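You operate a simulated robot arm through the tools that you are given. There is no shell and no other tool.

You run a simulated robot arm. Do the job below in one go: nothing can be reset, and whatever is moved stays where it is left.

## Task
Pump the white-ring injector from the tester's rack to about 120 bar only, then put it back.
Fine: clamp it in the tester; open the pressure knob before you lift the clamp lever, and shut the knob again; same slot as before; pump no other injector. Where these are worked on the way, their far stop is far enough and under half their travel is too little: pressure knob.
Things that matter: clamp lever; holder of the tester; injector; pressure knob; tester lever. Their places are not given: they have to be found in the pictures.

The check looks at the end state, three seconds after you hand in, the way a careful person would. Anything else that was tipped, shoved, dropped, spilled or broken makes it a failure.

## Robot
A 7-joint arm with a two-finger parallel gripper, fixed in place. Base frame: the origin is on the floor under the middle of its stand, x ahead of it, y to its left, z up; the work surface is at about z = 880. Lengths are in mm, angles in degrees, forces in N, time in s.
It reaches about 1479 mm from its shoulder. Its first joint turns from -166.0 to 166.0 degrees. Payload 4.4 kg.
Tool frame: the origin (TCP) lies between the finger pads and is the grasp point; the fingertips stand 23 mm ahead of it; z points along the fingers, y is the line along which they close. Largest opening 94 mm; finger width 38, thickness 10; the body of the gripper, 54 by 96 mm, starts 39 mm behind the TCP.
Orientation is that of the tool frame in the base frame, as a unit quaternion [w, x, y, z]. With the fingers straight down and closing along the base's y, the tool's x points along the base's -x, its y along +y and its z along -z.

## Interface
- The arm moves only by the tool drive_tool. Its argument "plan" is one flat list of numbers, 7 for each row, row after row: the closure, from 0 (fully open) to 1 (shut), then the shift along the tool's x, y, z in units of 50 mm (1.0 is 50 mm), then the turn, a rotation vector about the tool's x, y, z in units of 4 degrees (1.0 is 4 degrees). In form: [claw, tx, ty, tz, ax, ay, az, claw, tx, ty, tz, ax, ay, az, ...]. A call has 1 to 20 rows; each row shifts and turns the commanded pose from where the row before left it, along the tool's axes as they then stand. A call with a number of a shift or a turn outside -1 to 1 is refused whole. Each row takes 0.2 s and may step no farther than 50 mm and 8.6 degrees from the row before; otherwise, or with a gripper value out of range, the whole call is refused. Where a pose cannot be reached the arm comes as near as it can. A force on the tool above 50 N (or 10 N above the force at the start of the call, whichever is more), or a blocked arm, ends the call early, and 0.2 s more pass. The fingers move at their own pace (about 72 mm/s each) and stop on an object; they squeeze with about 40 N. The grip force told is the motor's: it shows also when the fingers shut on nothing. Time passes only in rows, and 0.2 s behind the last, so rows that do not move let the fingers close. It gives the time, the measured TCP pose, the force on the tool (base axes), the opening and the grip force at its end, in the units of the frame above (readings bear some noise), with the torque about the TCP (base axes, N m) and any sound that the robot's microphone picked up, and new pictures: "views" is both (left out), scene, wrist or none.
- Cameras (640 x 400 px; columns grow to the right, rows downward): "scene" is fixed at [44.9, 510.4, 1745.9]; the picture's right is [-0.14, -0.99, 0.00], its down [-0.55, 0.08, -0.83] and it looks along [0.82, -0.12, -0.56] (base axes); focal length 348 px, centre (320, 200). "wrist" rides on the gripper at [86, 16, -75] in the tool frame; the picture's right is [-0.18, 0.98, 0.00], its down [-0.58, -0.11, -0.81] and it looks along [-0.79, -0.15, 0.59] (tool axes); focal length 243 px, centre (320, 200).
- probe_pixels(camera, pixels): for up to 12 pixels [column, row] of the newest picture of that camera ("zoom" is the newest enlarged one), the place [x, y, z] in the base frame of the surface seen there, good to about 3 mm, but the place of the scene camera against the robot may be out by one fixed shift of up to 18 mm in any direction. No time passes.
- enlarge(camera, box): a new picture of the part [left, top, right, bottom] of that camera's present view, enlarged. No time passes.
- hand_in(): hands the job in; it is judged then, once.

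Leave the gripper open and the arm clear of the work at the hand-in unless told otherwise.

The tools are called after "Request:" by a JSON object that holds its "op" and its "data". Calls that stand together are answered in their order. drive_tool: Moves the arm, as the interface text tells. Its arguments: {"type":"object","properties":{"plan":{"type":"array"},"views":{"type":"string","enum":["both","scene","wrist","none"]}},"required":["plan"]} The other tools are called the same way: probe_pixels (camera, pixels) gives the place of the surface under pixels of a picture; enlarge (camera, box) takes an enlarged picture of a part of a camera's view; hand_in () hands the job in.

At the start:

```text
time: 0.0
position: [801.0, 120.2, 1477.1]
ee_rot: [-0.001, 0.0, 1.0, 0.001]
contact_force: [-1.1, 0.3, 0.8]
torque: [-0.01, -0.04, 0.0]
gripper_width: 93.9
finger_force: 0.1
```

scene: 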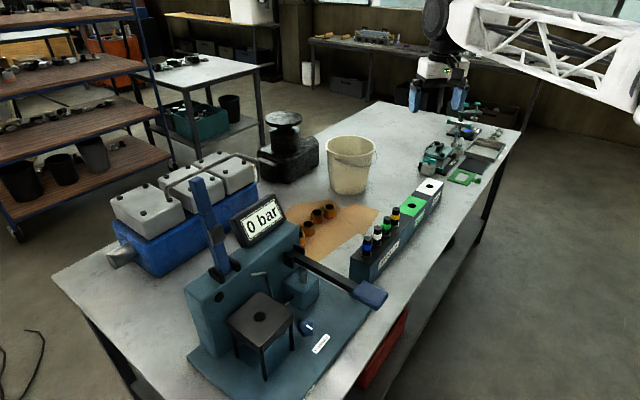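
wrist: 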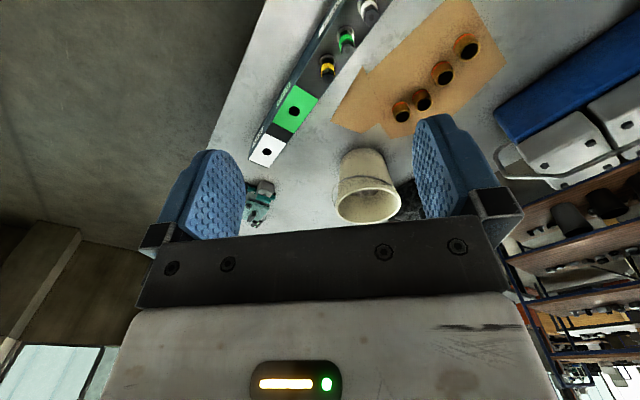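

I see a tester in the foreground (gauge "0 bar", blue lever, black holder, knob) and a rack with coloured-ring injectors at about (375,235). I'll enlarge these areas first.

Request:
{"op": "enlarge", "data": {"camera": "scene", "box": [170, 160, 410, 390]}}

Request:
{"op": "enlarge", "data": {"camera": "scene", "box": [330, 170, 460, 290]}}

Request:
{"op": "enlarge", "data": {"camera": "wrist", "box": [230, 0, 510, 180]}}

```text
1.74 times, centred on (290, 275) of scene
```

zoom: 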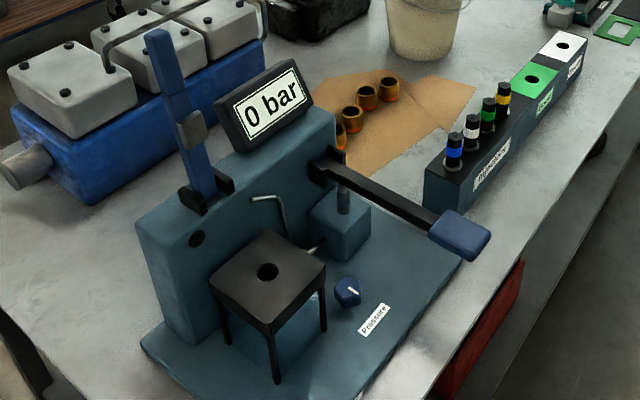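

```text
3.33 times, centred on (395, 230) of scene
```

zoom: 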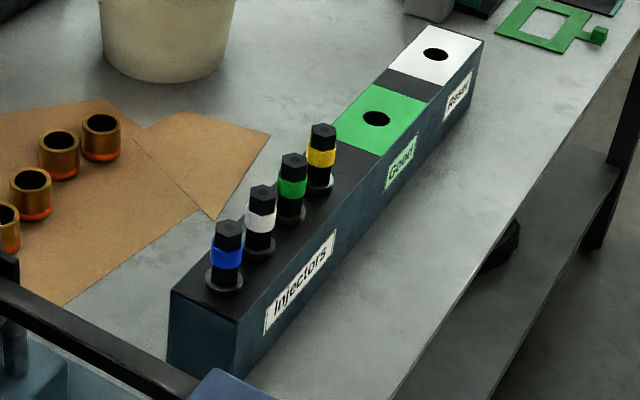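

```text
2.22 times, centred on (370, 90) of wrist
```

zoom: 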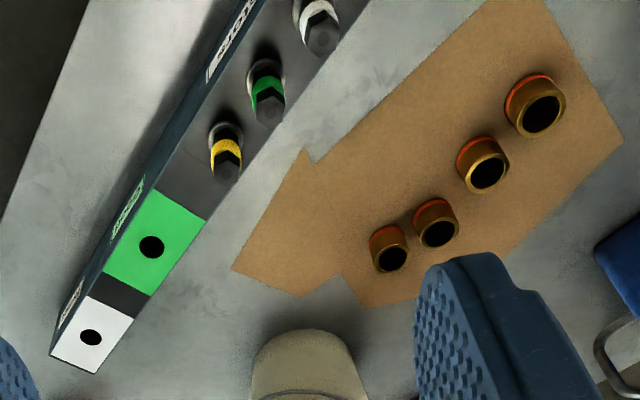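

The scene shows the tester with an upright blue lever at (205,225), a horizontal lever with a blue handle to (370,295), a black holder with a hole at (261,316), a knob at (307,327). I'll probe these for places.

Request:
{"op": "probe_pixels", "data": {"camera": "scene", "pixels": [[195, 182], [214, 235], [220, 270], [261, 317], [243, 325], [290, 315], [265, 335], [305, 327], [320, 344], [370, 295], [300, 258], [340, 278]]}}

Request:
{"op": "probe_pixels", "data": {"camera": "scene", "pixels": [[376, 217], [378, 230], [378, 243], [376, 240], [365, 243], [387, 218], [396, 210], [375, 257], [408, 205], [430, 186], [352, 265], [260, 265]]}}

Request:
{"op": "enlarge", "data": {"camera": "scene", "box": [180, 250, 340, 390]}}

```text
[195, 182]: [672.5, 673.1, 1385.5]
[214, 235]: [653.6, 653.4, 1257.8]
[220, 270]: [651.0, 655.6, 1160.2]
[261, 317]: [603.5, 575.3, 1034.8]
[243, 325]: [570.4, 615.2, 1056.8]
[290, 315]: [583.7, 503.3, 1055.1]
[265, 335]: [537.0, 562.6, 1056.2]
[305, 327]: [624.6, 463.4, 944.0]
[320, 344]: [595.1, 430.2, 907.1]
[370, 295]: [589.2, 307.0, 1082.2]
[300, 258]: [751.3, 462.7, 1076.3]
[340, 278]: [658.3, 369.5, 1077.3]
```

```text
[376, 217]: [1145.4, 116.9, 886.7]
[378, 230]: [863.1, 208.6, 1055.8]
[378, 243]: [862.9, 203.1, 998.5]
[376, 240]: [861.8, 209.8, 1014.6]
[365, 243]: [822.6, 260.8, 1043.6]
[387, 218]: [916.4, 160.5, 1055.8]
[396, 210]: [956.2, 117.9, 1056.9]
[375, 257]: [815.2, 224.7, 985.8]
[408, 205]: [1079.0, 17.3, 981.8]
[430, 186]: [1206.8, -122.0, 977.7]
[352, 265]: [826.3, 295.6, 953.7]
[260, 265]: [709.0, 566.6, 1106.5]
```

```text
2.86 times, centred on (260, 320) of scene
```

zoom: 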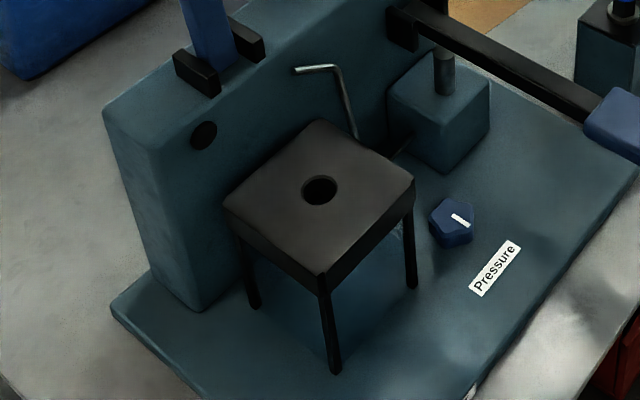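

The tester's wall runs diagonally. The pump lever (black arm, blue handle) sticks out toward the robot. The upright blue lever behind the holder looks like the clamp lever. I'll move the arm toward (450,380,1477) and turn it about 40° so the wrist camera faces the tester.

Request:
{"op": "drive_tool", "data": {"plan": [0, 0.7, 0.52, 0, 0, 0, 0, 0, 0.7, 0.52, 0, 0, 0, 0, 0, 0.7, 0.52, 0, 0, 0, 0, 0, 0.7, 0.52, 0, 0, 0, 0, 0, 0.7, 0.52, 0, 0, 0, 0, 0, 0.7, 0.52, 0, 0, 0, 0, 0, 0.7, 0.52, 0, 0, 0, 0, 0, 0.7, 0.52, 0, 0, 0, 0, 0, 0.7, 0.52, 0, 0, 0, 0, 0, 0.7, 0.52, 0, 0, 0, 0, 0, 0, 0, 0, 0, 0, -1, 0, 0, 0, 0, 0, 0, -1, 0, 0, 0, 0, 0, 0, -1, 0, 0, 0, 0, 0, 0, -1, 0, 0, 0, 0, 0, 0, -1, 0, 0, 0, 0, 0, 0, -1, 0, 0, 0, 0, 0, 0, -1, 0, 0, 0, 0, 0, 0, -1, 0, 0, 0, 0, 0, 0, -1, 0, 0, 0, 0, 0, 0, -1], "views": "both"}}

```text
time: 4.2
position: [453.5, 380.3, 1476.7]
ee_rot: [-0.001, -0.342, 0.94, 0.0]
contact_force: [0.4, 0.4, 0.7]
torque: [-0.02, 0.05, -0.01]
gripper_width: 93.9
finger_force: 0.0
```

scene: 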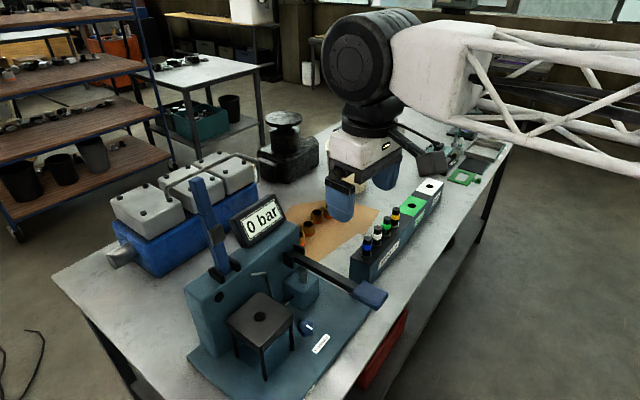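
wrist: 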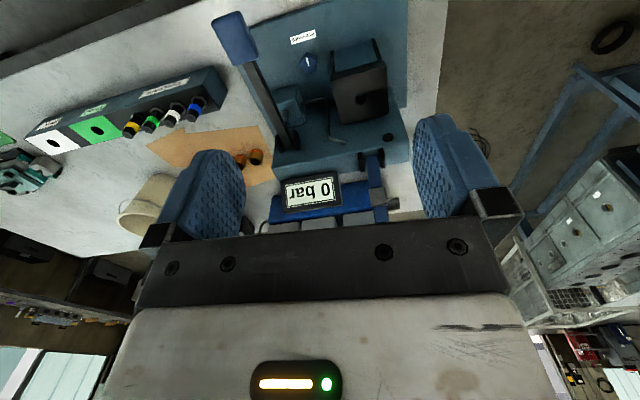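

The wrist camera now sees the tester: holder around (365,95), knob at (310,62), pump handle at (235,38), clamp lever near (372,165), and gauge at (310,193). I'll enlarge that area and then probe it.

Request:
{"op": "enlarge", "data": {"camera": "wrist", "box": [200, 0, 440, 150]}}

Request:
{"op": "probe_pixels", "data": {"camera": "wrist", "pixels": [[235, 38], [225, 20], [252, 60], [285, 140], [310, 62], [302, 38], [365, 70], [365, 100], [345, 120], [372, 160], [375, 182], [360, 140]]}}

Request:
{"op": "probe_pixels", "data": {"camera": "wrist", "pixels": [[196, 102], [190, 113], [175, 110], [172, 118], [152, 122], [132, 126], [99, 128], [55, 139], [180, 95], [210, 105], [285, 100], [400, 200]]}}

```text
2.67 times, centred on (320, 75) of wrist
```

zoom: 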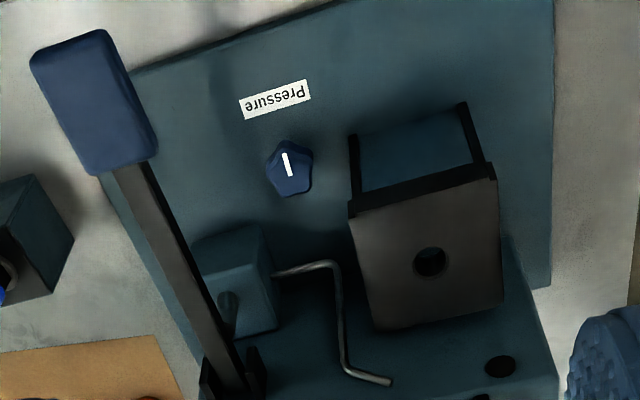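

```text
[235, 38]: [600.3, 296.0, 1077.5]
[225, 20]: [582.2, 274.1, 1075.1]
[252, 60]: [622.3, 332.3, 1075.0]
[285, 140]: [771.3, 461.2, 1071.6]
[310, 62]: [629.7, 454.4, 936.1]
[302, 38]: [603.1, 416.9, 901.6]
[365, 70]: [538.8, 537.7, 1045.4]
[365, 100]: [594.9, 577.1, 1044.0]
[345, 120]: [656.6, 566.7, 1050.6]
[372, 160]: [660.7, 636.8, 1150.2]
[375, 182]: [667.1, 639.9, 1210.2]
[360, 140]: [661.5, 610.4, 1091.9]
```

```text
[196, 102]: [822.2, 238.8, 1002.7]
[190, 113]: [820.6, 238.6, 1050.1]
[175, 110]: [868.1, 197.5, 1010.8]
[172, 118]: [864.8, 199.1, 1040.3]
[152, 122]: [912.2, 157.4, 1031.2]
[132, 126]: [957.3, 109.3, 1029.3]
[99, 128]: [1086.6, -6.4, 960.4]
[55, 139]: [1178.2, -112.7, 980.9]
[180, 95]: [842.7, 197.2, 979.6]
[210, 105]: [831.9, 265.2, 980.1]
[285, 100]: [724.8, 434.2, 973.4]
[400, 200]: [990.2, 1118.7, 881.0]
```

The wrist view gives the tester frame: wall direction u≈(0.71,-0.71) and front normal toward the robot. I'll go down about 220 mm for a closer look at the knob, holder and clamp lever. The fingers stay well above everything there.

Request:
{"op": "drive_tool", "data": {"plan": [0, 0, 0, 0.8, 0, 0, -1, 0, 0, 0, 0.8, 0, 0, -0.25, 0, 0, 0, 0.8, 0, 0, 0, 0, 0, 0, 0.8, 0, 0, 0, 0, 0, 0, 0.8, 0, 0, 0, 0, 0, 0, 0.6, 0, 0, 0], "views": "both"}}

```text
time: 5.6
position: [451.8, 379.2, 1248.0]
ee_rot: [0.0, -0.383, 0.924, 0.0]
contact_force: [0.5, 0.1, 0.2]
torque: [-0.02, 0.01, -0.01]
gripper_width: 94.0
finger_force: 0.0
```

scene: 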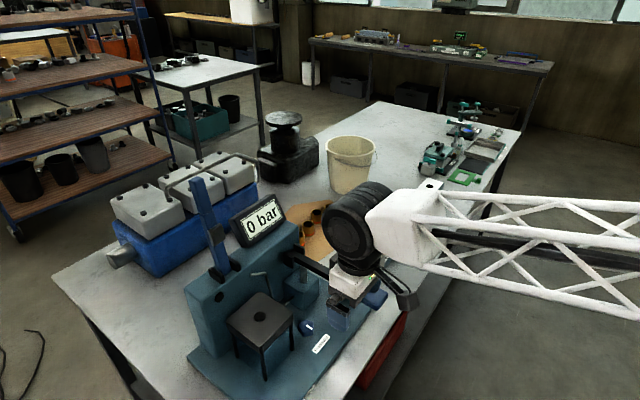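
wrist: 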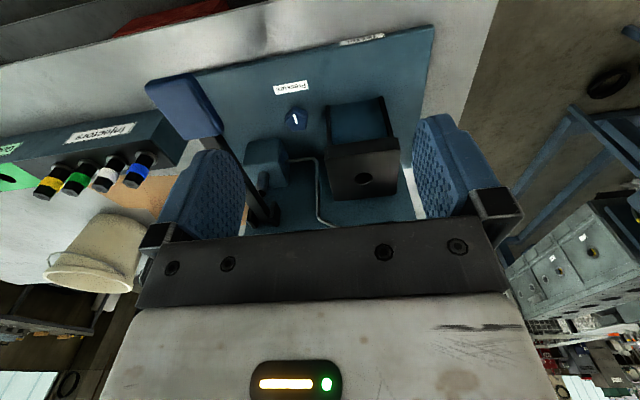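

Now a closer view: knob at (296,118), holder hole at (362,179). I'll enlarge these for detail.

Request:
{"op": "enlarge", "data": {"camera": "wrist", "box": [230, 60, 440, 235]}}

Request:
{"op": "probe_pixels", "data": {"camera": "wrist", "pixels": [[296, 118], [291, 112], [302, 112], [297, 127], [362, 176], [362, 184], [355, 180], [370, 180], [330, 148], [392, 144], [329, 195], [393, 195]]}}

Request:
{"op": "enlarge", "data": {"camera": "wrist", "box": [120, 60, 280, 230]}}

```text
2.29 times, centred on (335, 148) of wrist
```

zoom: 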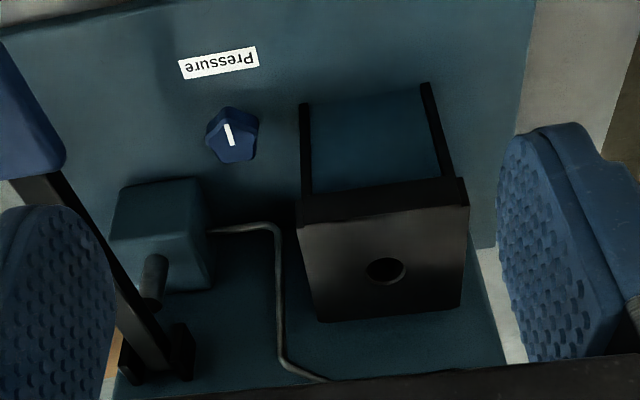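

```text
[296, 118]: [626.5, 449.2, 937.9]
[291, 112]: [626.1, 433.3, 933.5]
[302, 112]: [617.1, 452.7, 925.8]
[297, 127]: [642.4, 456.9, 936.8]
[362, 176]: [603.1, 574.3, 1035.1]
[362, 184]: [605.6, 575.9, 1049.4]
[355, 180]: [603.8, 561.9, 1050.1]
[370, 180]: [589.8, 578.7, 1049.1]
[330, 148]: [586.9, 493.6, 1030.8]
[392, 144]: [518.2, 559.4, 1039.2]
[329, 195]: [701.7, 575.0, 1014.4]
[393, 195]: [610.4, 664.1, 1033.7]
```

```text
2.35 times, centred on (200, 145) of wrist
```

zoom: 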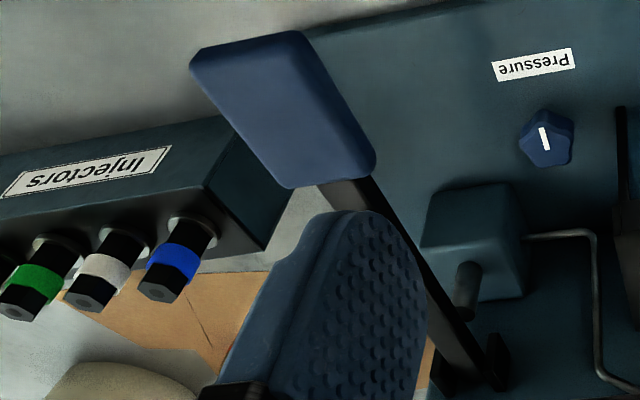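

I'll zoom tightly on the knob and on the holder hole to measure the pointer direction and the hole centre.

Request:
{"op": "enlarge", "data": {"camera": "wrist", "box": [276, 100, 316, 135]}}

Request:
{"op": "probe_pixels", "data": {"camera": "zoom", "pixels": [[295, 160], [330, 240], [310, 200], [230, 200], [370, 130], [420, 220], [330, 330], [260, 300], [300, 130], [400, 160], [320, 270], [270, 150]]}}

Request:
{"op": "enlarge", "data": {"camera": "wrist", "box": [320, 130, 404, 210]}}

```text
11.43 times, centred on (296, 118) of wrist
```

zoom: 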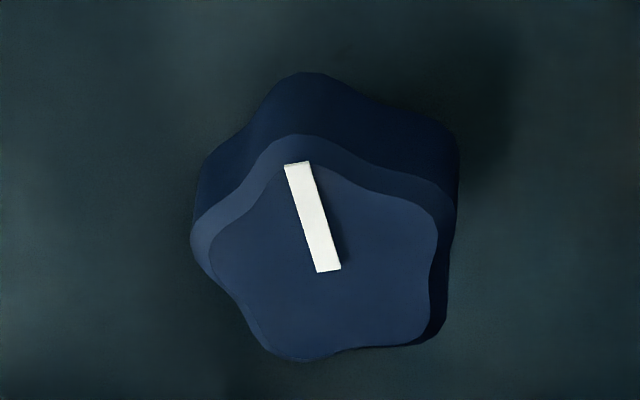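

```text
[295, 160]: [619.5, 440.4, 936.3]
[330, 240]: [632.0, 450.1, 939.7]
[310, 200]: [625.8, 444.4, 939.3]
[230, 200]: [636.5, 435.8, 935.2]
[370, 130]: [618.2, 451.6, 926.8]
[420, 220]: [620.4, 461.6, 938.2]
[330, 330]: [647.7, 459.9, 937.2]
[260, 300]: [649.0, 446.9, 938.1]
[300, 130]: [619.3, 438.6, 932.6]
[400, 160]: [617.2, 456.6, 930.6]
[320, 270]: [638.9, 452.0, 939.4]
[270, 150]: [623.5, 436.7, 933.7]
```

```text
5.00 times, centred on (362, 170) of wrist
```

zoom: 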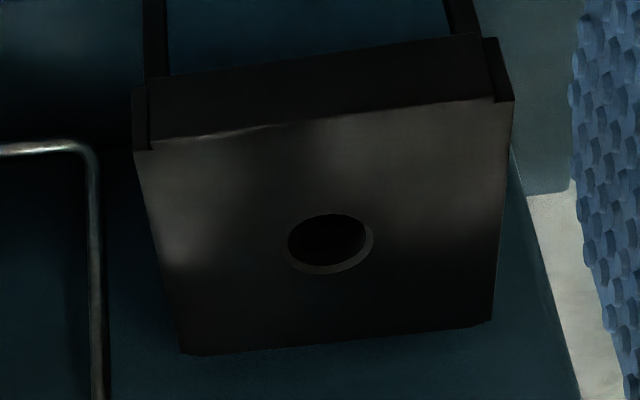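

Now I probe the rim of the hole and the corners of the holder top in this zoom.

Request:
{"op": "probe_pixels", "data": {"camera": "zoom", "pixels": [[283, 245], [380, 240], [335, 207], [330, 281], [158, 150], [495, 104], [190, 347], [485, 315], [300, 260], [365, 255], [330, 270], [95, 200]]}}

Request:
{"op": "enlarge", "data": {"camera": "scene", "box": [180, 165, 290, 285]}}

```text
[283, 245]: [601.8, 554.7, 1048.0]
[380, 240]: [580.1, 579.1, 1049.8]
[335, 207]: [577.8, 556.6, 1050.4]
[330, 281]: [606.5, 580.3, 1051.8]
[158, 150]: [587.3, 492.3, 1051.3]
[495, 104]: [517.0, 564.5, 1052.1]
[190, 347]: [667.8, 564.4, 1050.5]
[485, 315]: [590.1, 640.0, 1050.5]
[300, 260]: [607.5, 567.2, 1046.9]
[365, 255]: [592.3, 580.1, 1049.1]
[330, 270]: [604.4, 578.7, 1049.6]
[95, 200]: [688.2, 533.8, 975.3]
```

```text
3.33 times, centred on (235, 225) of scene
```

zoom: 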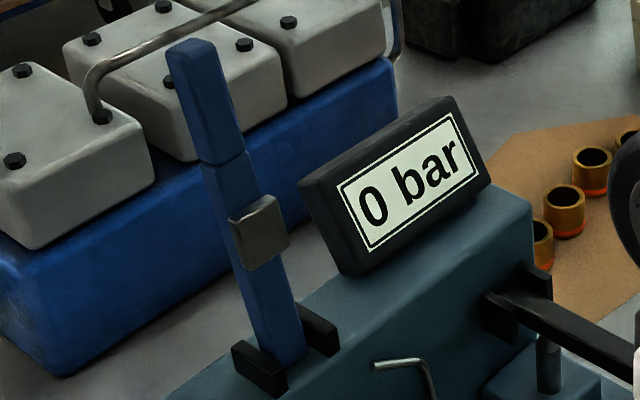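

The hole's centre is about (591,567) with its rim at z≈1050, and the clamp lever is in line with it. Next I'll fly over toward the rack at the same height and start turning the tool by -90° so the fingers close across the rack.

Request:
{"op": "drive_tool", "data": {"plan": [0, -0.547, -0.73, 0, 0, 0, 0, 0, -0.547, -0.73, 0, 0, 0, 0, 0, -0.547, -0.73, 0, 0, 0, 0, 0, -0.547, -0.73, 0, 0, 0, 0, 0, -0.547, -0.73, 0, 0, 0, 0, 0, -0.547, -0.73, 0, 0, 0, 0, 0, 0, 0, 0, 0, 0, 1, 0, 0, 0, 0, 0, 0, 1, 0, 0, 0, 0, 0, 0, 1, 0, 0, 0, 0, 0, 0, 1, 0, 0, 0, 0, 0, 0, 1, 0, 0, 0, 0, 0, 0, 1, 0, 0, 0, 0, 0, 0, 1, 0, 0, 0, 0, 0, 0, 1, 0, 0, 0, 0, 0, 0, 1, 0, 0, 0, 0, 0, 0, 1, 0, 0, 0, 0, 0, 0, 1, 0, 0, 0, 0, 0, 0, 1, 0, 0, 0, 0, 0, 0, 1, 0, 0, 0, 0, 0, 0, 1], "views": "none"}}

Request:
{"op": "drive_tool", "data": {"plan": [0, 0, 0, 0, 0, 0, 1, 0, 0, 0, 0, 0, 0, 1, 0, 0, 0, 0, 0, 0, 1, 0, 0, 0, 0, 0, 0, 1, 0, 0, 0, 0, 0, 0, 1, 0, 0, 0, 0, 0, 0, 1, 0, 0, 0, 0, 0, 0, 1, 0, 0, 0, 0, 0, 0, 1, 0, 0, 0, 0, 0, 0, 0.5], "views": "both"}}

```text
time: 9.8
position: [720.7, 340.9, 1247.1]
ee_rot: [0.001, 0.096, 0.995, 0.0]
contact_force: [0.3, -0.3, 0.6]
torque: [-0.06, -0.01, 0.01]
gripper_width: 93.9
finger_force: 0.0
```

```text
time: 11.8
position: [721.8, 340.9, 1247.6]
ee_rot: [0.0, 0.383, 0.924, 0.0]
contact_force: [-0.3, 0.3, -0.3]
torque: [-0.02, 0.02, -0.02]
gripper_width: 93.9
finger_force: 0.0
```

scene: 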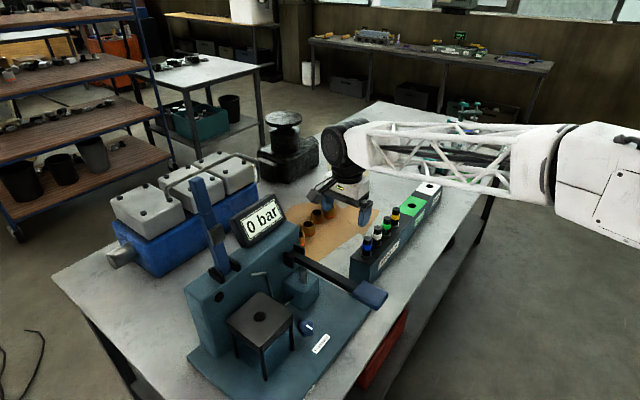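
wrist: 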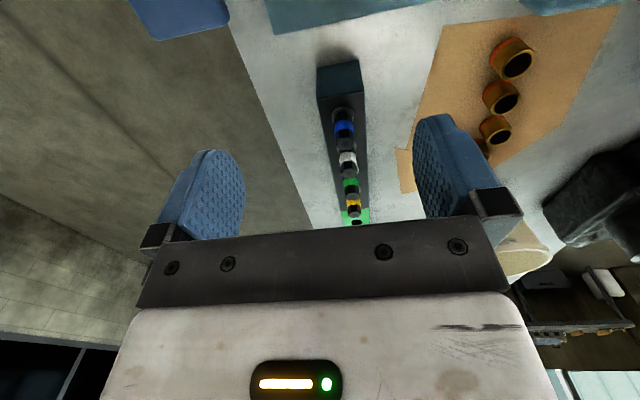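

The rack is seen lengthwise: blue injector nearest at (345,130), white at (347,162). I'll zoom in and probe.

Request:
{"op": "enlarge", "data": {"camera": "wrist", "box": [300, 100, 396, 226]}}

Request:
{"op": "enlarge", "data": {"camera": "wrist", "box": [315, 105, 379, 185]}}

```text
3.17 times, centred on (348, 163) of wrist
```

zoom: 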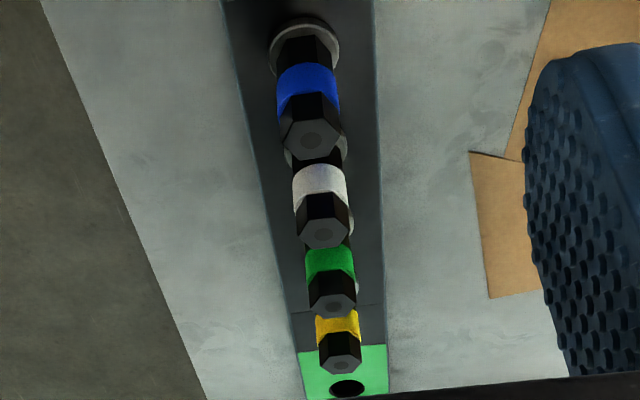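

```text
5.00 times, centred on (347, 145) of wrist
```

zoom: 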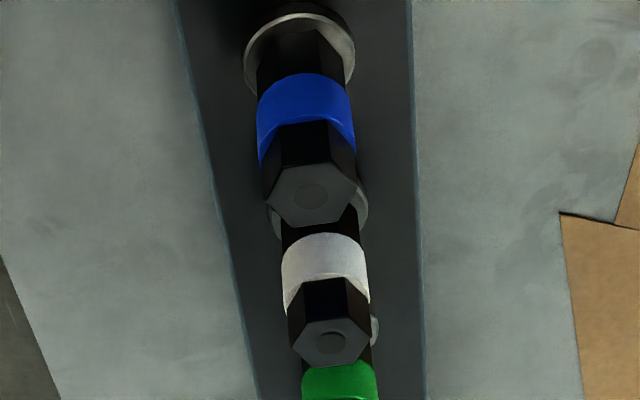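

I'll probe the top-face centres and edges of the white and blue injectors and the rack top around them.

Request:
{"op": "probe_pixels", "data": {"camera": "zoom", "pixels": [[332, 342], [296, 344], [366, 340], [320, 360], [325, 255], [312, 195], [270, 195], [350, 190], [340, 60], [225, 200], [400, 200], [345, 385]]}}

```text
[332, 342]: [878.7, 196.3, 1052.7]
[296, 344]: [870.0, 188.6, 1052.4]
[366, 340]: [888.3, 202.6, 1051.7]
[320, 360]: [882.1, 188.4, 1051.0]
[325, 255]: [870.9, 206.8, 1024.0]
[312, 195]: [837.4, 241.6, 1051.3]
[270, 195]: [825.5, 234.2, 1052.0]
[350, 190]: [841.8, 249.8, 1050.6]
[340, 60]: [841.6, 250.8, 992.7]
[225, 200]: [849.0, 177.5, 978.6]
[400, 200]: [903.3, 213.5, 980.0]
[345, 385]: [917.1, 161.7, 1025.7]
```

White injector: axis at about (878.5,196), top z≈1052, collar at about 990, rack top 979. I'll move above it with the fingers open and come down to z≈1120 for a check.

Request:
{"op": "drive_tool", "data": {"plan": [0, -0.853, 0.033, 0, 0, 0, 0, 0, -0.853, 0.033, 0, 0, 0, 0, 0, -0.853, 0.033, 0, 0, 0, 0, 0, -0.853, 0.033, 0, 0, 0, 0, 0, -0.853, 0.033, 0, 0, 0, 0, 0, 0, 0, 0.85, 0, 0, 0, 0, 0, 0, 0.85, 0, 0, 0, 0, 0, 0, 0.85, 0, 0, 0, 0, 0, 0, 0, 0, 0, 0], "views": "both"}}

```text
time: 13.8
position: [876.4, 198.5, 1117.4]
ee_rot: [0.0, 0.382, 0.924, 0.0]
contact_force: [0.0, 0.1, 0.2]
torque: [-0.01, -0.04, 0.03]
gripper_width: 94.1
finger_force: 0.1
```

scene: 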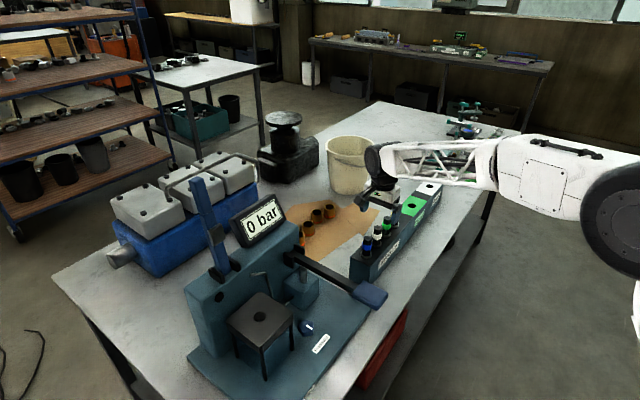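
wrist: 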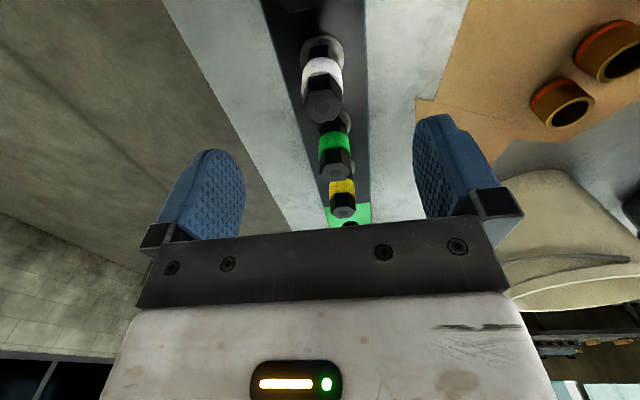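

The white injector's hex top is at about (322,103) in the wrist view. I'll probe it more exactly now that it's close.

Request:
{"op": "enlarge", "data": {"camera": "wrist", "box": [280, 20, 376, 140]}}

Request:
{"op": "probe_pixels", "data": {"camera": "wrist", "pixels": [[323, 104], [305, 102], [342, 102], [320, 118], [330, 118], [323, 90], [322, 70], [303, 60], [341, 60], [290, 60], [362, 60], [338, 172]]}}

```text
3.33 times, centred on (328, 80) of wrist
```

zoom: 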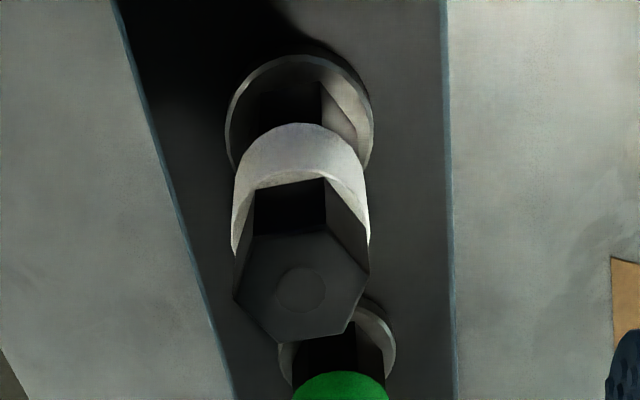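

```text
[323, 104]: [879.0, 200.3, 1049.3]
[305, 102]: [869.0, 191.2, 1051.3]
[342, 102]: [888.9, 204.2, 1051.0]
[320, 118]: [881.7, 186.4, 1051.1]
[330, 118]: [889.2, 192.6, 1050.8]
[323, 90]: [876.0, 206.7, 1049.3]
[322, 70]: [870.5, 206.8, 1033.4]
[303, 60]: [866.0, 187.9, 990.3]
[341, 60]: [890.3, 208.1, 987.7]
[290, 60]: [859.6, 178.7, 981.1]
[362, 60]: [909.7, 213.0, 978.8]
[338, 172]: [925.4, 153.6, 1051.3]
```

The injector's axis is about (879.3,197.5). I'll do a null row to get a settled reading before lowering.

Request:
{"op": "drive_tool", "data": {"plan": [0, 0, 0, 0, 0, 0, 0, 0, 0, 0, 0, 0, 0, 0], "views": "none"}}

Request:
{"op": "drive_tool", "data": {"plan": [0, 0, 0, 0, 0, 0, 0], "views": "none"}}

```text
time: 14.4
position: [876.7, 196.4, 1118.0]
ee_rot: [0.001, 0.383, 0.924, 0.0]
contact_force: [-0.2, 1.1, 0.2]
torque: [0.0, 0.0, 0.04]
gripper_width: 93.8
finger_force: 0.1
```

```text
time: 14.8
position: [875.7, 197.6, 1118.3]
ee_rot: [0.001, 0.383, 0.924, 0.0]
contact_force: [0.4, 1.3, 0.0]
torque: [0.02, 0.01, 0.0]
gripper_width: 93.9
finger_force: 0.0
```

The settled TCP is about (876.3,197.5,1118). I'll shift 2 mm each in tool x/y and lower to z≈1024, with the fingertips above the collar and the body above the injector's top.

Request:
{"op": "drive_tool", "data": {"plan": [0, -0.042, 0.042, 0, 0, 0, 0, 0, 0, 0, 0.6, 0, 0, 0, 0, 0, 0, 0.6, 0, 0, 0, 0, 0, 0, 0.45, 0, 0, 0, 0, 0, 0, 0.23, 0, 0, 0, 0, 0, 0, 0, 0, 0, 0], "views": "both"}}

```text
time: 16.2
position: [881.0, 196.9, 1024.2]
ee_rot: [0.001, 0.383, 0.924, 0.0]
contact_force: [0.2, 0.4, 0.5]
torque: [-0.03, -0.03, -0.01]
gripper_width: 94.3
finger_force: 0.1
```

scene: 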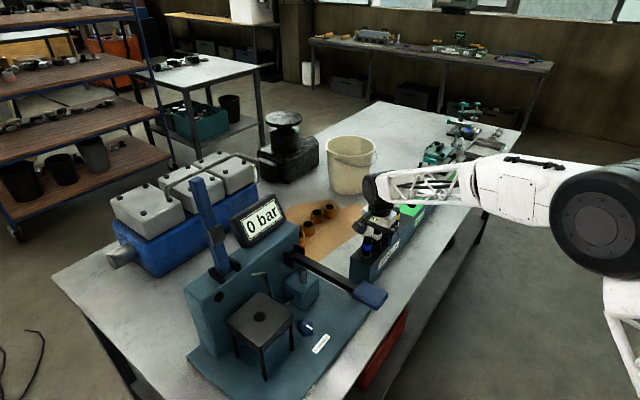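
wrist: 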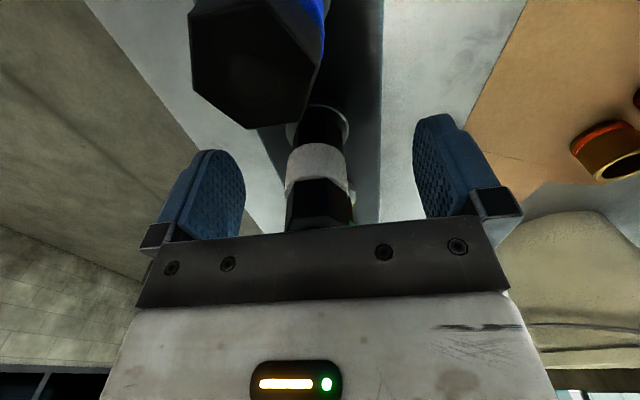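

The white-ringed injector stands centred between the fingers with the blue one clear behind. I'm closing the fingers.

Request:
{"op": "drive_tool", "data": {"plan": [1, 0, 0, 0, 0, 0, 0, 1, 0, 0, 0, 0, 0, 0, 1, 0, 0, 0, 0, 0, 0, 1, 0, 0, 0, 0, 0, 0, 1, 0, 0, 0, 0, 0, 0], "views": "wrist"}}

```text
time: 17.4
position: [882.2, 196.3, 1023.2]
ee_rot: [0.0, 0.382, 0.924, 0.0]
contact_force: [1.0, 1.0, -0.1]
torque: [0.05, -0.06, 0.01]
gripper_width: 26.9
finger_force: 39.9
```

wrist: 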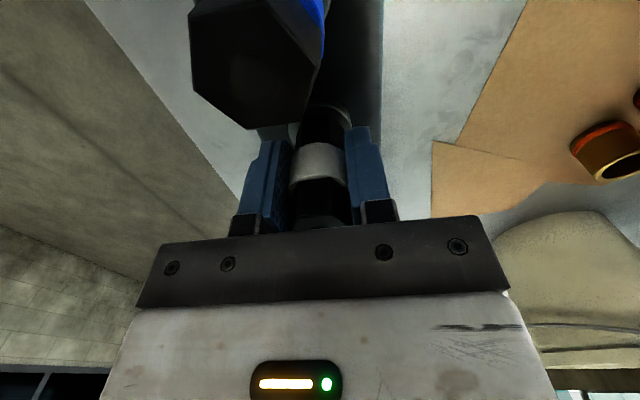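

Gripped at 26.9 mm with 40 N. Now I lift it straight up about 170 mm.

Request:
{"op": "drive_tool", "data": {"plan": [1, 0, 0, -0.3, 0, 0, 0, 1, 0, 0, -0.5, 0, 0, 0, 1, 0, 0, -0.6, 0, 0, 0, 1, 0, 0, -0.7, 0, 0, 0, 1, 0, 0, -0.7, 0, 0, 0, 1, 0, 0, -0.6, 0, 0, 0, 1, 0, 0, 0, 0, 0, 0], "views": "both"}}

```text
time: 19.0
position: [883.6, 194.8, 1196.0]
ee_rot: [0.0, 0.383, 0.924, 0.0]
contact_force: [-0.7, -0.1, -3.5]
torque: [-0.04, 0.03, 0.02]
gripper_width: 26.8
finger_force: 40.3
```

scene: 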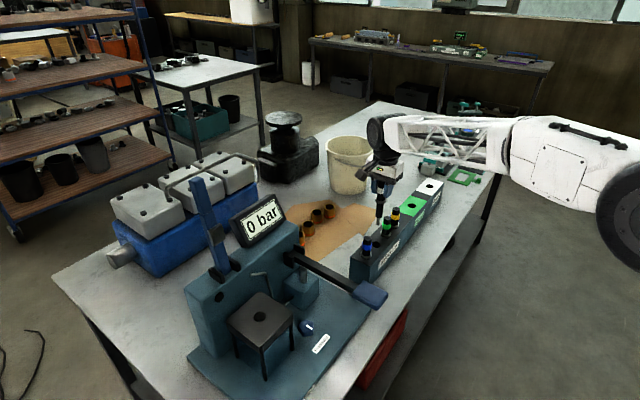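
wrist: 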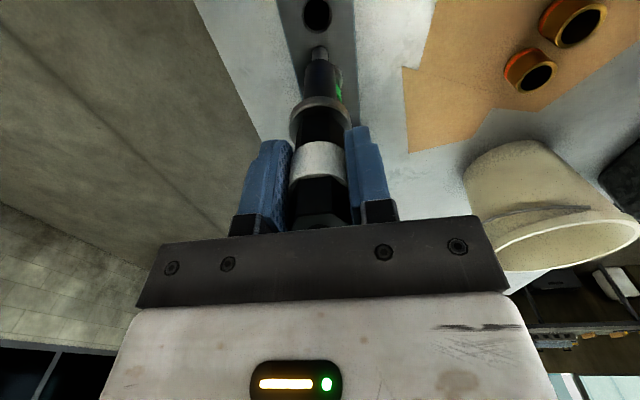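

The injector is out, with its stem and nozzle tip visible at about (319,50) and the empty slot hole at (317,12). I'll probe the tip, the collar and the slot hole.

Request:
{"op": "probe_pixels", "data": {"camera": "wrist", "pixels": [[319, 51], [320, 75], [320, 100], [320, 108], [304, 12], [332, 12], [318, 3], [318, 32], [320, 160], [300, 110]]}}

Request:
{"op": "enlarge", "data": {"camera": "wrist", "box": [250, 0, 400, 120]}}

Request:
{"op": "enlarge", "data": {"camera": "scene", "box": [350, 150, 450, 270]}}

```text
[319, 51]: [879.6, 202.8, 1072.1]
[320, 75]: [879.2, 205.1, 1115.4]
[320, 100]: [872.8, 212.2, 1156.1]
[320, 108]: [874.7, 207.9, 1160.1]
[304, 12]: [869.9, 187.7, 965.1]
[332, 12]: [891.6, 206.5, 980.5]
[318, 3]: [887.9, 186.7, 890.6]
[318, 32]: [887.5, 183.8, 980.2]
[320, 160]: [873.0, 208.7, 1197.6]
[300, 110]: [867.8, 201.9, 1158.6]
```

```text
3.33 times, centred on (325, 60) of wrist
```

zoom: 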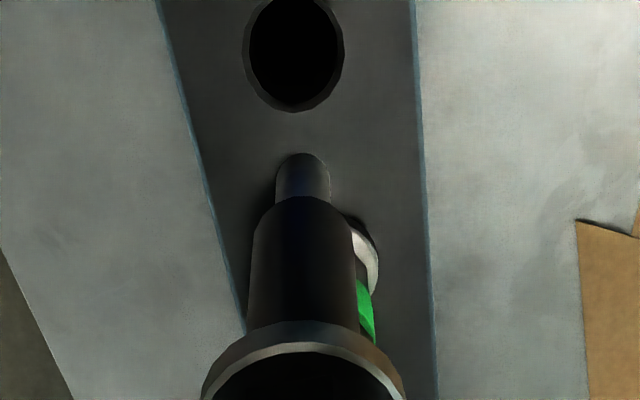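

```text
3.33 times, centred on (400, 210) of scene
```

zoom: 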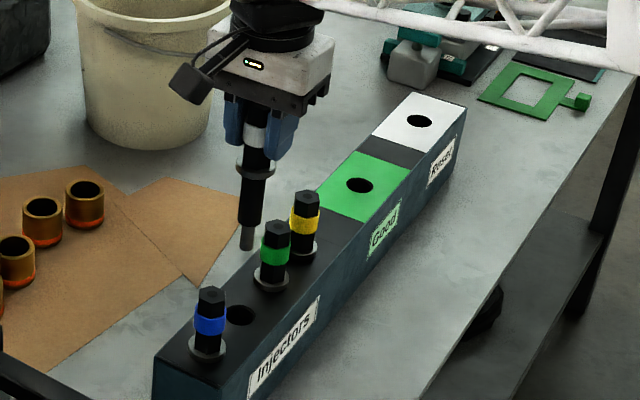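

The stem is about 85 mm below the collar (tip ≈130 mm below TCP). Before carrying it over, I'll probe the clamp lever's pad, its top, and the gauge in the scene picture to know the clearances.

Request:
{"op": "enlarge", "data": {"camera": "scene", "box": [180, 165, 310, 285]}}

Request:
{"op": "probe_pixels", "data": {"camera": "zoom", "pixels": [[175, 60], [200, 130], [185, 130], [222, 230], [230, 225], [250, 235], [215, 300], [190, 355], [255, 330], [350, 170], [440, 110], [310, 250]]}}

```text
3.33 times, centred on (245, 225) of scene
```

zoom: 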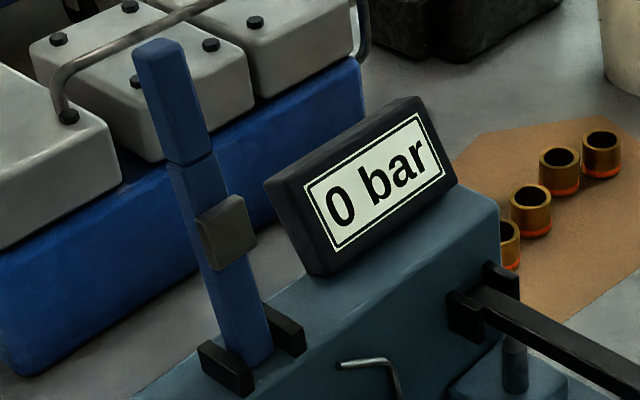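

```text
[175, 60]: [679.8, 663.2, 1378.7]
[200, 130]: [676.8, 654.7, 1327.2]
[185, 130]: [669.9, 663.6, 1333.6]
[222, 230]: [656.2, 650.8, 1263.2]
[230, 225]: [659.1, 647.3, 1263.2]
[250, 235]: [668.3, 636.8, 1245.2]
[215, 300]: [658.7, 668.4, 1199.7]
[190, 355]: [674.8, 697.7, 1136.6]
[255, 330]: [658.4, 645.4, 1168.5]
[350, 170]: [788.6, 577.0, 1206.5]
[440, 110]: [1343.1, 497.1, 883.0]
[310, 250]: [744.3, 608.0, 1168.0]
```

Clearances look fine: lever front at n≥915 while the hole is at n≈819, and the gauge is farther back. I'll raise to z≈1260 and travel along the wall direction to in front of the holder.

Request:
{"op": "drive_tool", "data": {"plan": [1, 0, 0, -0.65, 0, 0, 0, 1, 0, 0, -0.64, 0, 0, 0, 1, 0.5, 0, 0, 0, 0, 0, 1, 0.85, 0, 0, 0, 0, 0, 1, 0.9, 0, 0, 0, 0, 0, 1, 0.9, 0, 0, 0, 0, 0, 1, 0.9, 0, 0, 0, 0, 0, 1, 0.9, 0, 0, 0, 0, 0, 1, 0.9, 0, 0, 0, 0, 0, 1, 0.9, 0, 0, 0, 0, 0, 1, 0.9, 0, 0, 0, 0, 0, 1, 0.85, 0, 0, 0, 0, 0, 1, 0.848, 0, 0, 0, 0, 0, 1, 0, 0, 0, 0, 0, 0, 1, 0, 0, 0, 0, 0, 0], "views": "both"}}

```text
time: 22.2
position: [550.9, 527.8, 1259.9]
ee_rot: [0.0, 0.383, 0.924, 0.0]
contact_force: [0.8, -0.2, -2.7]
torque: [0.01, -0.01, 0.01]
gripper_width: 27.1
finger_force: 39.4
```

scene: 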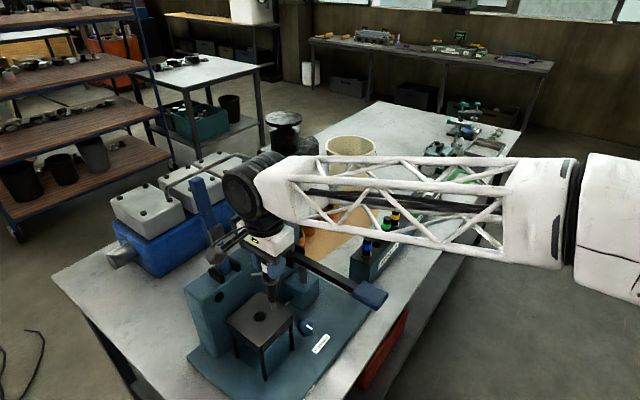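
wrist: 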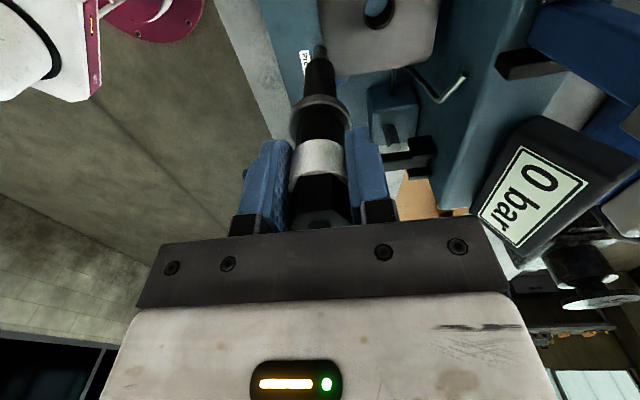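

The injector hangs in front of the holder and the hole is seen at (380,10). Now I move +57 mm along the normal to bring it over the hole.

Request:
{"op": "drive_tool", "data": {"plan": [1, 0, 0.4, 0, 0, 0, 0, 1, 0, 0.4, 0, 0, 0, 0, 1, 0, 0.33, 0, 0, 0, 0, 1, 0, 0, 0, 0, 0, 0, 1, 0, 0, 0, 0, 0, 0], "views": "both"}}

```text
time: 23.4
position: [591.9, 566.8, 1262.8]
ee_rot: [0.0, 0.382, 0.924, -0.001]
contact_force: [-0.1, -0.2, -3.8]
torque: [0.05, -0.04, -0.02]
gripper_width: 26.9
finger_force: 40.2
```

scene: 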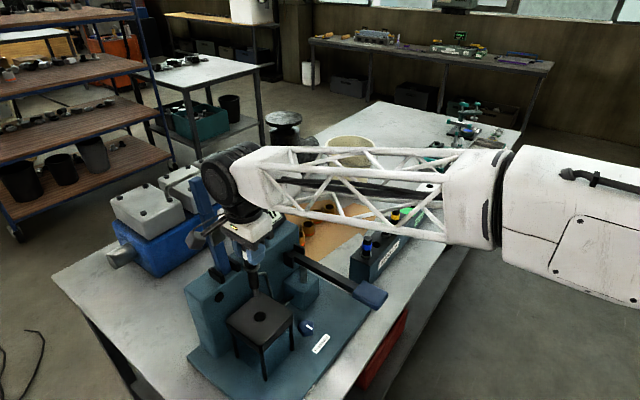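
wrist: 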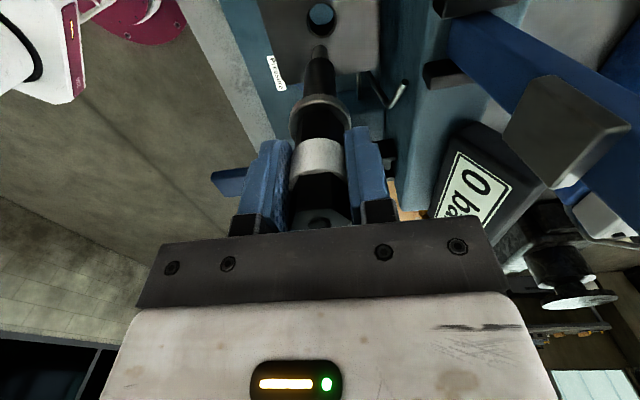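

The hole is seen at about (320,18), right where the axis should meet the plate, which I work out to be (320,17). I'll zoom to check it.

Request:
{"op": "enlarge", "data": {"camera": "wrist", "box": [270, 0, 390, 75]}}

Request:
{"op": "probe_pixels", "data": {"camera": "wrist", "pixels": [[304, 17], [337, 17], [320, 1], [320, 37], [318, 50], [318, 70], [305, 103], [345, 103], [540, 100], [600, 120], [450, 40], [520, 85]]}}

```text
5.33 times, centred on (330, 38) of wrist
```

zoom: 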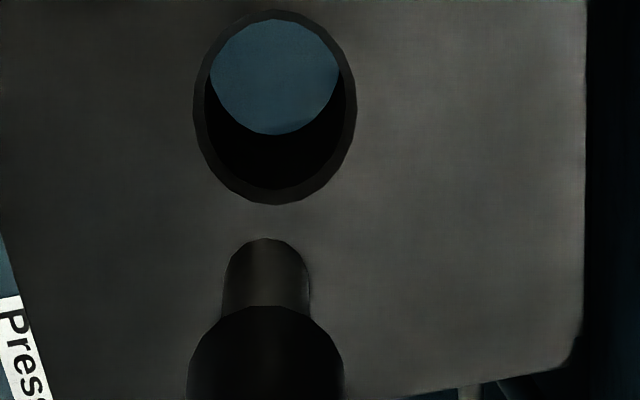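

```text
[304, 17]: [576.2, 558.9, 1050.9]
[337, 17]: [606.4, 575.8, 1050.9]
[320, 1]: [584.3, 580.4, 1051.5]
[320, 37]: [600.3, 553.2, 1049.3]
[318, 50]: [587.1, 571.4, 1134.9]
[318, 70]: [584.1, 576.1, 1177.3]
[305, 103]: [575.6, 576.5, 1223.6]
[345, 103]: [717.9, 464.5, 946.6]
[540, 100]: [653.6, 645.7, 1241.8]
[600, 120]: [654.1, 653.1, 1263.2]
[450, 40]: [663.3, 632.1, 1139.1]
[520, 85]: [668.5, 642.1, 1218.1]
```

Probes put the injector's axis at (592,567.4) and the hole's centre at about (593.3,565.7). I'll shift 2 mm along +u and lower to TCP z≈1195, with the tip just above the plate, to check again.

Request:
{"op": "drive_tool", "data": {"plan": [1, -0.04, 0, 0.3, 0, 0, 0, 1, 0, 0, 0.5, 0, 0, 0, 1, 0, 0, 0.5, 0, 0, 0, 1, 0, 0, 0, 0, 0, 0, 1, 0, 0, 0, 0, 0, 0], "views": "wrist"}}

Request:
{"op": "enlarge", "data": {"camera": "wrist", "box": [270, 0, 370, 65]}}

```text
time: 24.6
position: [591.5, 564.8, 1197.5]
ee_rot: [0.0, 0.383, 0.924, 0.0]
contact_force: [0.4, 0.1, -3.8]
torque: [0.0, -0.01, -0.01]
gripper_width: 26.9
finger_force: 40.5
```

wrist: 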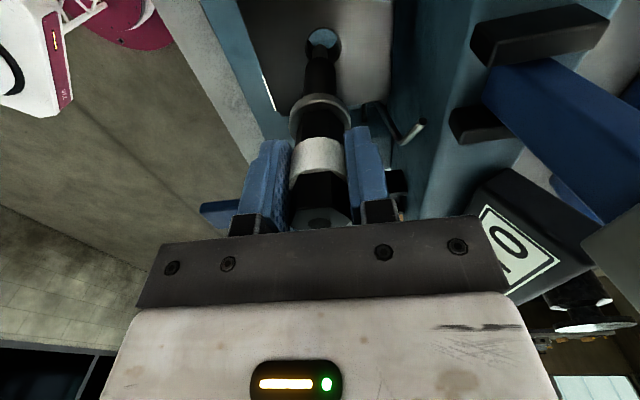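

```text
6.15 times, centred on (320, 32) of wrist
```

zoom: 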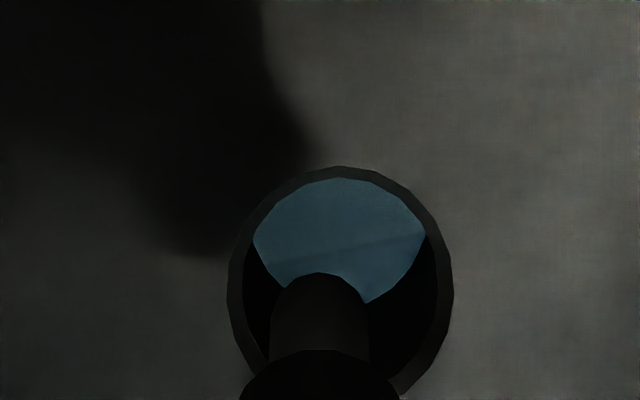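

The tip sits about 2.5 mm to the left of the hole's centre in the image, so it needs to go along +n. I'll shift +2.5 mm n and 1 mm u, then lower 25 mm so the tip just enters.

Request:
{"op": "drive_tool", "data": {"plan": [1, -0.02, 0.05, 0, 0, 0, 0, 1, 0, 0, 0.25, 0, 0, 0, 1, 0, 0, 0.25, 0, 0, 0, 1, 0, 0, 0, 0, 0, 0, 1, 0, 0, 0, 0, 0, 0], "views": "wrist"}}

Request:
{"op": "enlarge", "data": {"camera": "wrist", "box": [270, 10, 370, 75]}}

```text
time: 25.8
position: [597.0, 567.4, 1171.3]
ee_rot: [0.0, 0.382, 0.924, 0.0]
contact_force: [0.7, 1.0, -3.3]
torque: [0.03, -0.01, 0.0]
gripper_width: 27.1
finger_force: 39.9
```

wrist: 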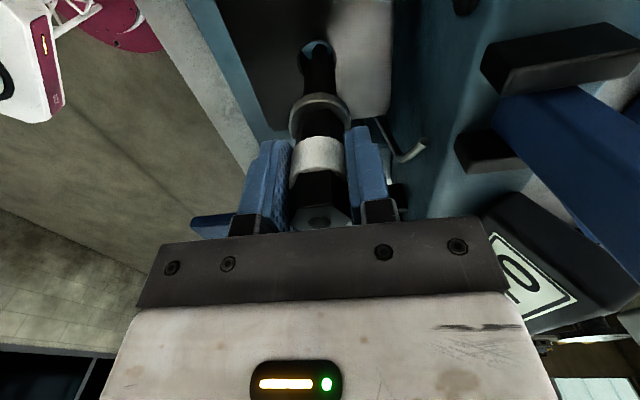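

```text
6.15 times, centred on (320, 42) of wrist
```

zoom: 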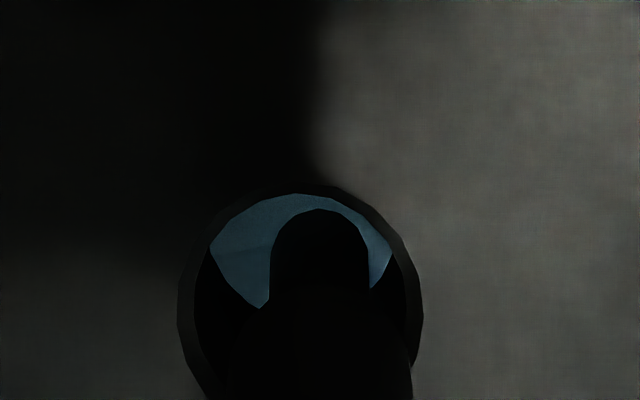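

Now the tip is about 2.5 mm too far to the right; the move came out larger than commanded. I'll wait two rows to see if the arm settles.

Request:
{"op": "drive_tool", "data": {"plan": [1, 0, 0, 0, 0, 0, 0, 1, 0, 0, 0, 0, 0, 0, 1, 0, 0, 0, 0, 0, 0], "views": "wrist"}}

Request:
{"op": "enlarge", "data": {"camera": "wrist", "box": [270, 10, 370, 75]}}

```text
time: 26.6
position: [596.1, 566.8, 1170.8]
ee_rot: [0.0, 0.383, 0.924, 0.0]
contact_force: [0.2, 1.5, -2.3]
torque: [0.01, -0.03, -0.01]
gripper_width: 26.9
finger_force: 40.0
```

wrist: 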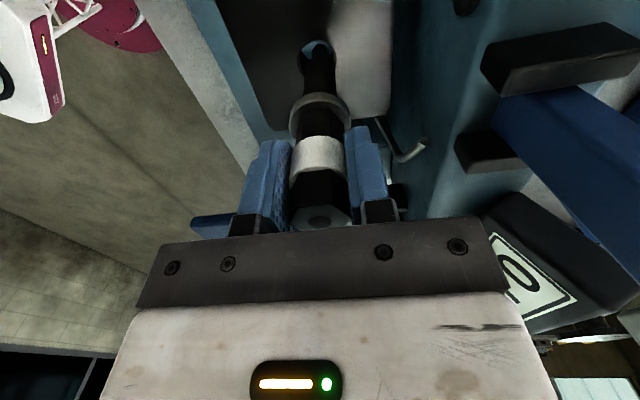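

```text
6.15 times, centred on (320, 42) of wrist
```

zoom: 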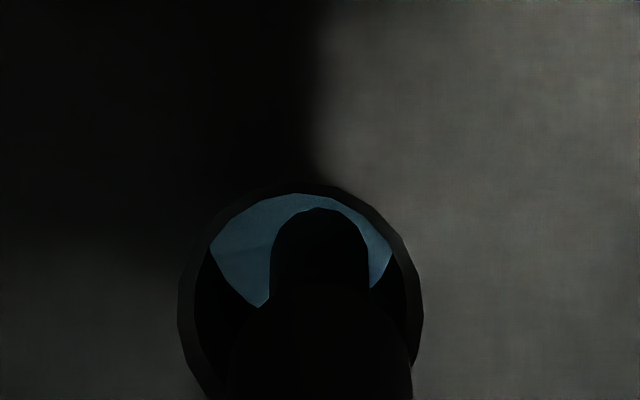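

It's steady, with no contact. I'll shift -2.2 mm along n and check again.

Request:
{"op": "drive_tool", "data": {"plan": [1, 0, -0.044, 0, 0, 0, 0, 1, 0, 0, 0, 0, 0, 0, 1, 0, 0, 0, 0, 0, 0], "views": "wrist"}}

Request:
{"op": "enlarge", "data": {"camera": "wrist", "box": [270, 10, 370, 75]}}

```text
time: 27.4
position: [594.4, 565.2, 1171.4]
ee_rot: [0.0, 0.383, 0.924, -0.001]
contact_force: [0.0, 0.6, -3.3]
torque: [0.03, -0.03, -0.01]
gripper_width: 26.8
finger_force: 40.0
```

wrist: 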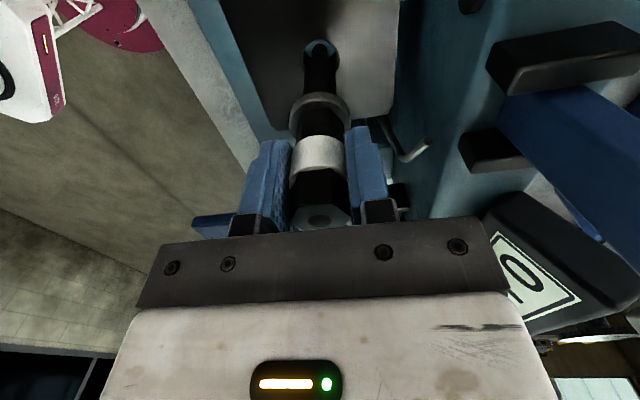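

```text
6.15 times, centred on (320, 42) of wrist
```

zoom: 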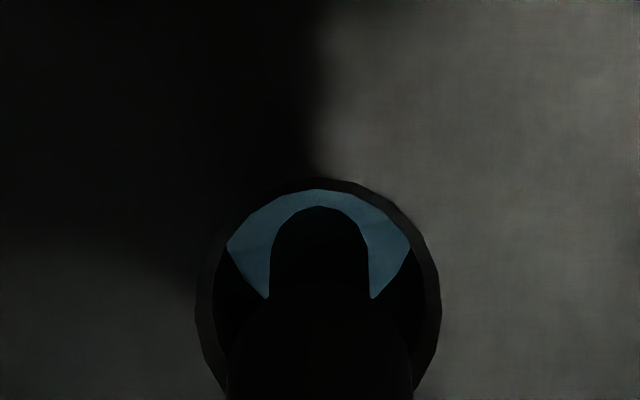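

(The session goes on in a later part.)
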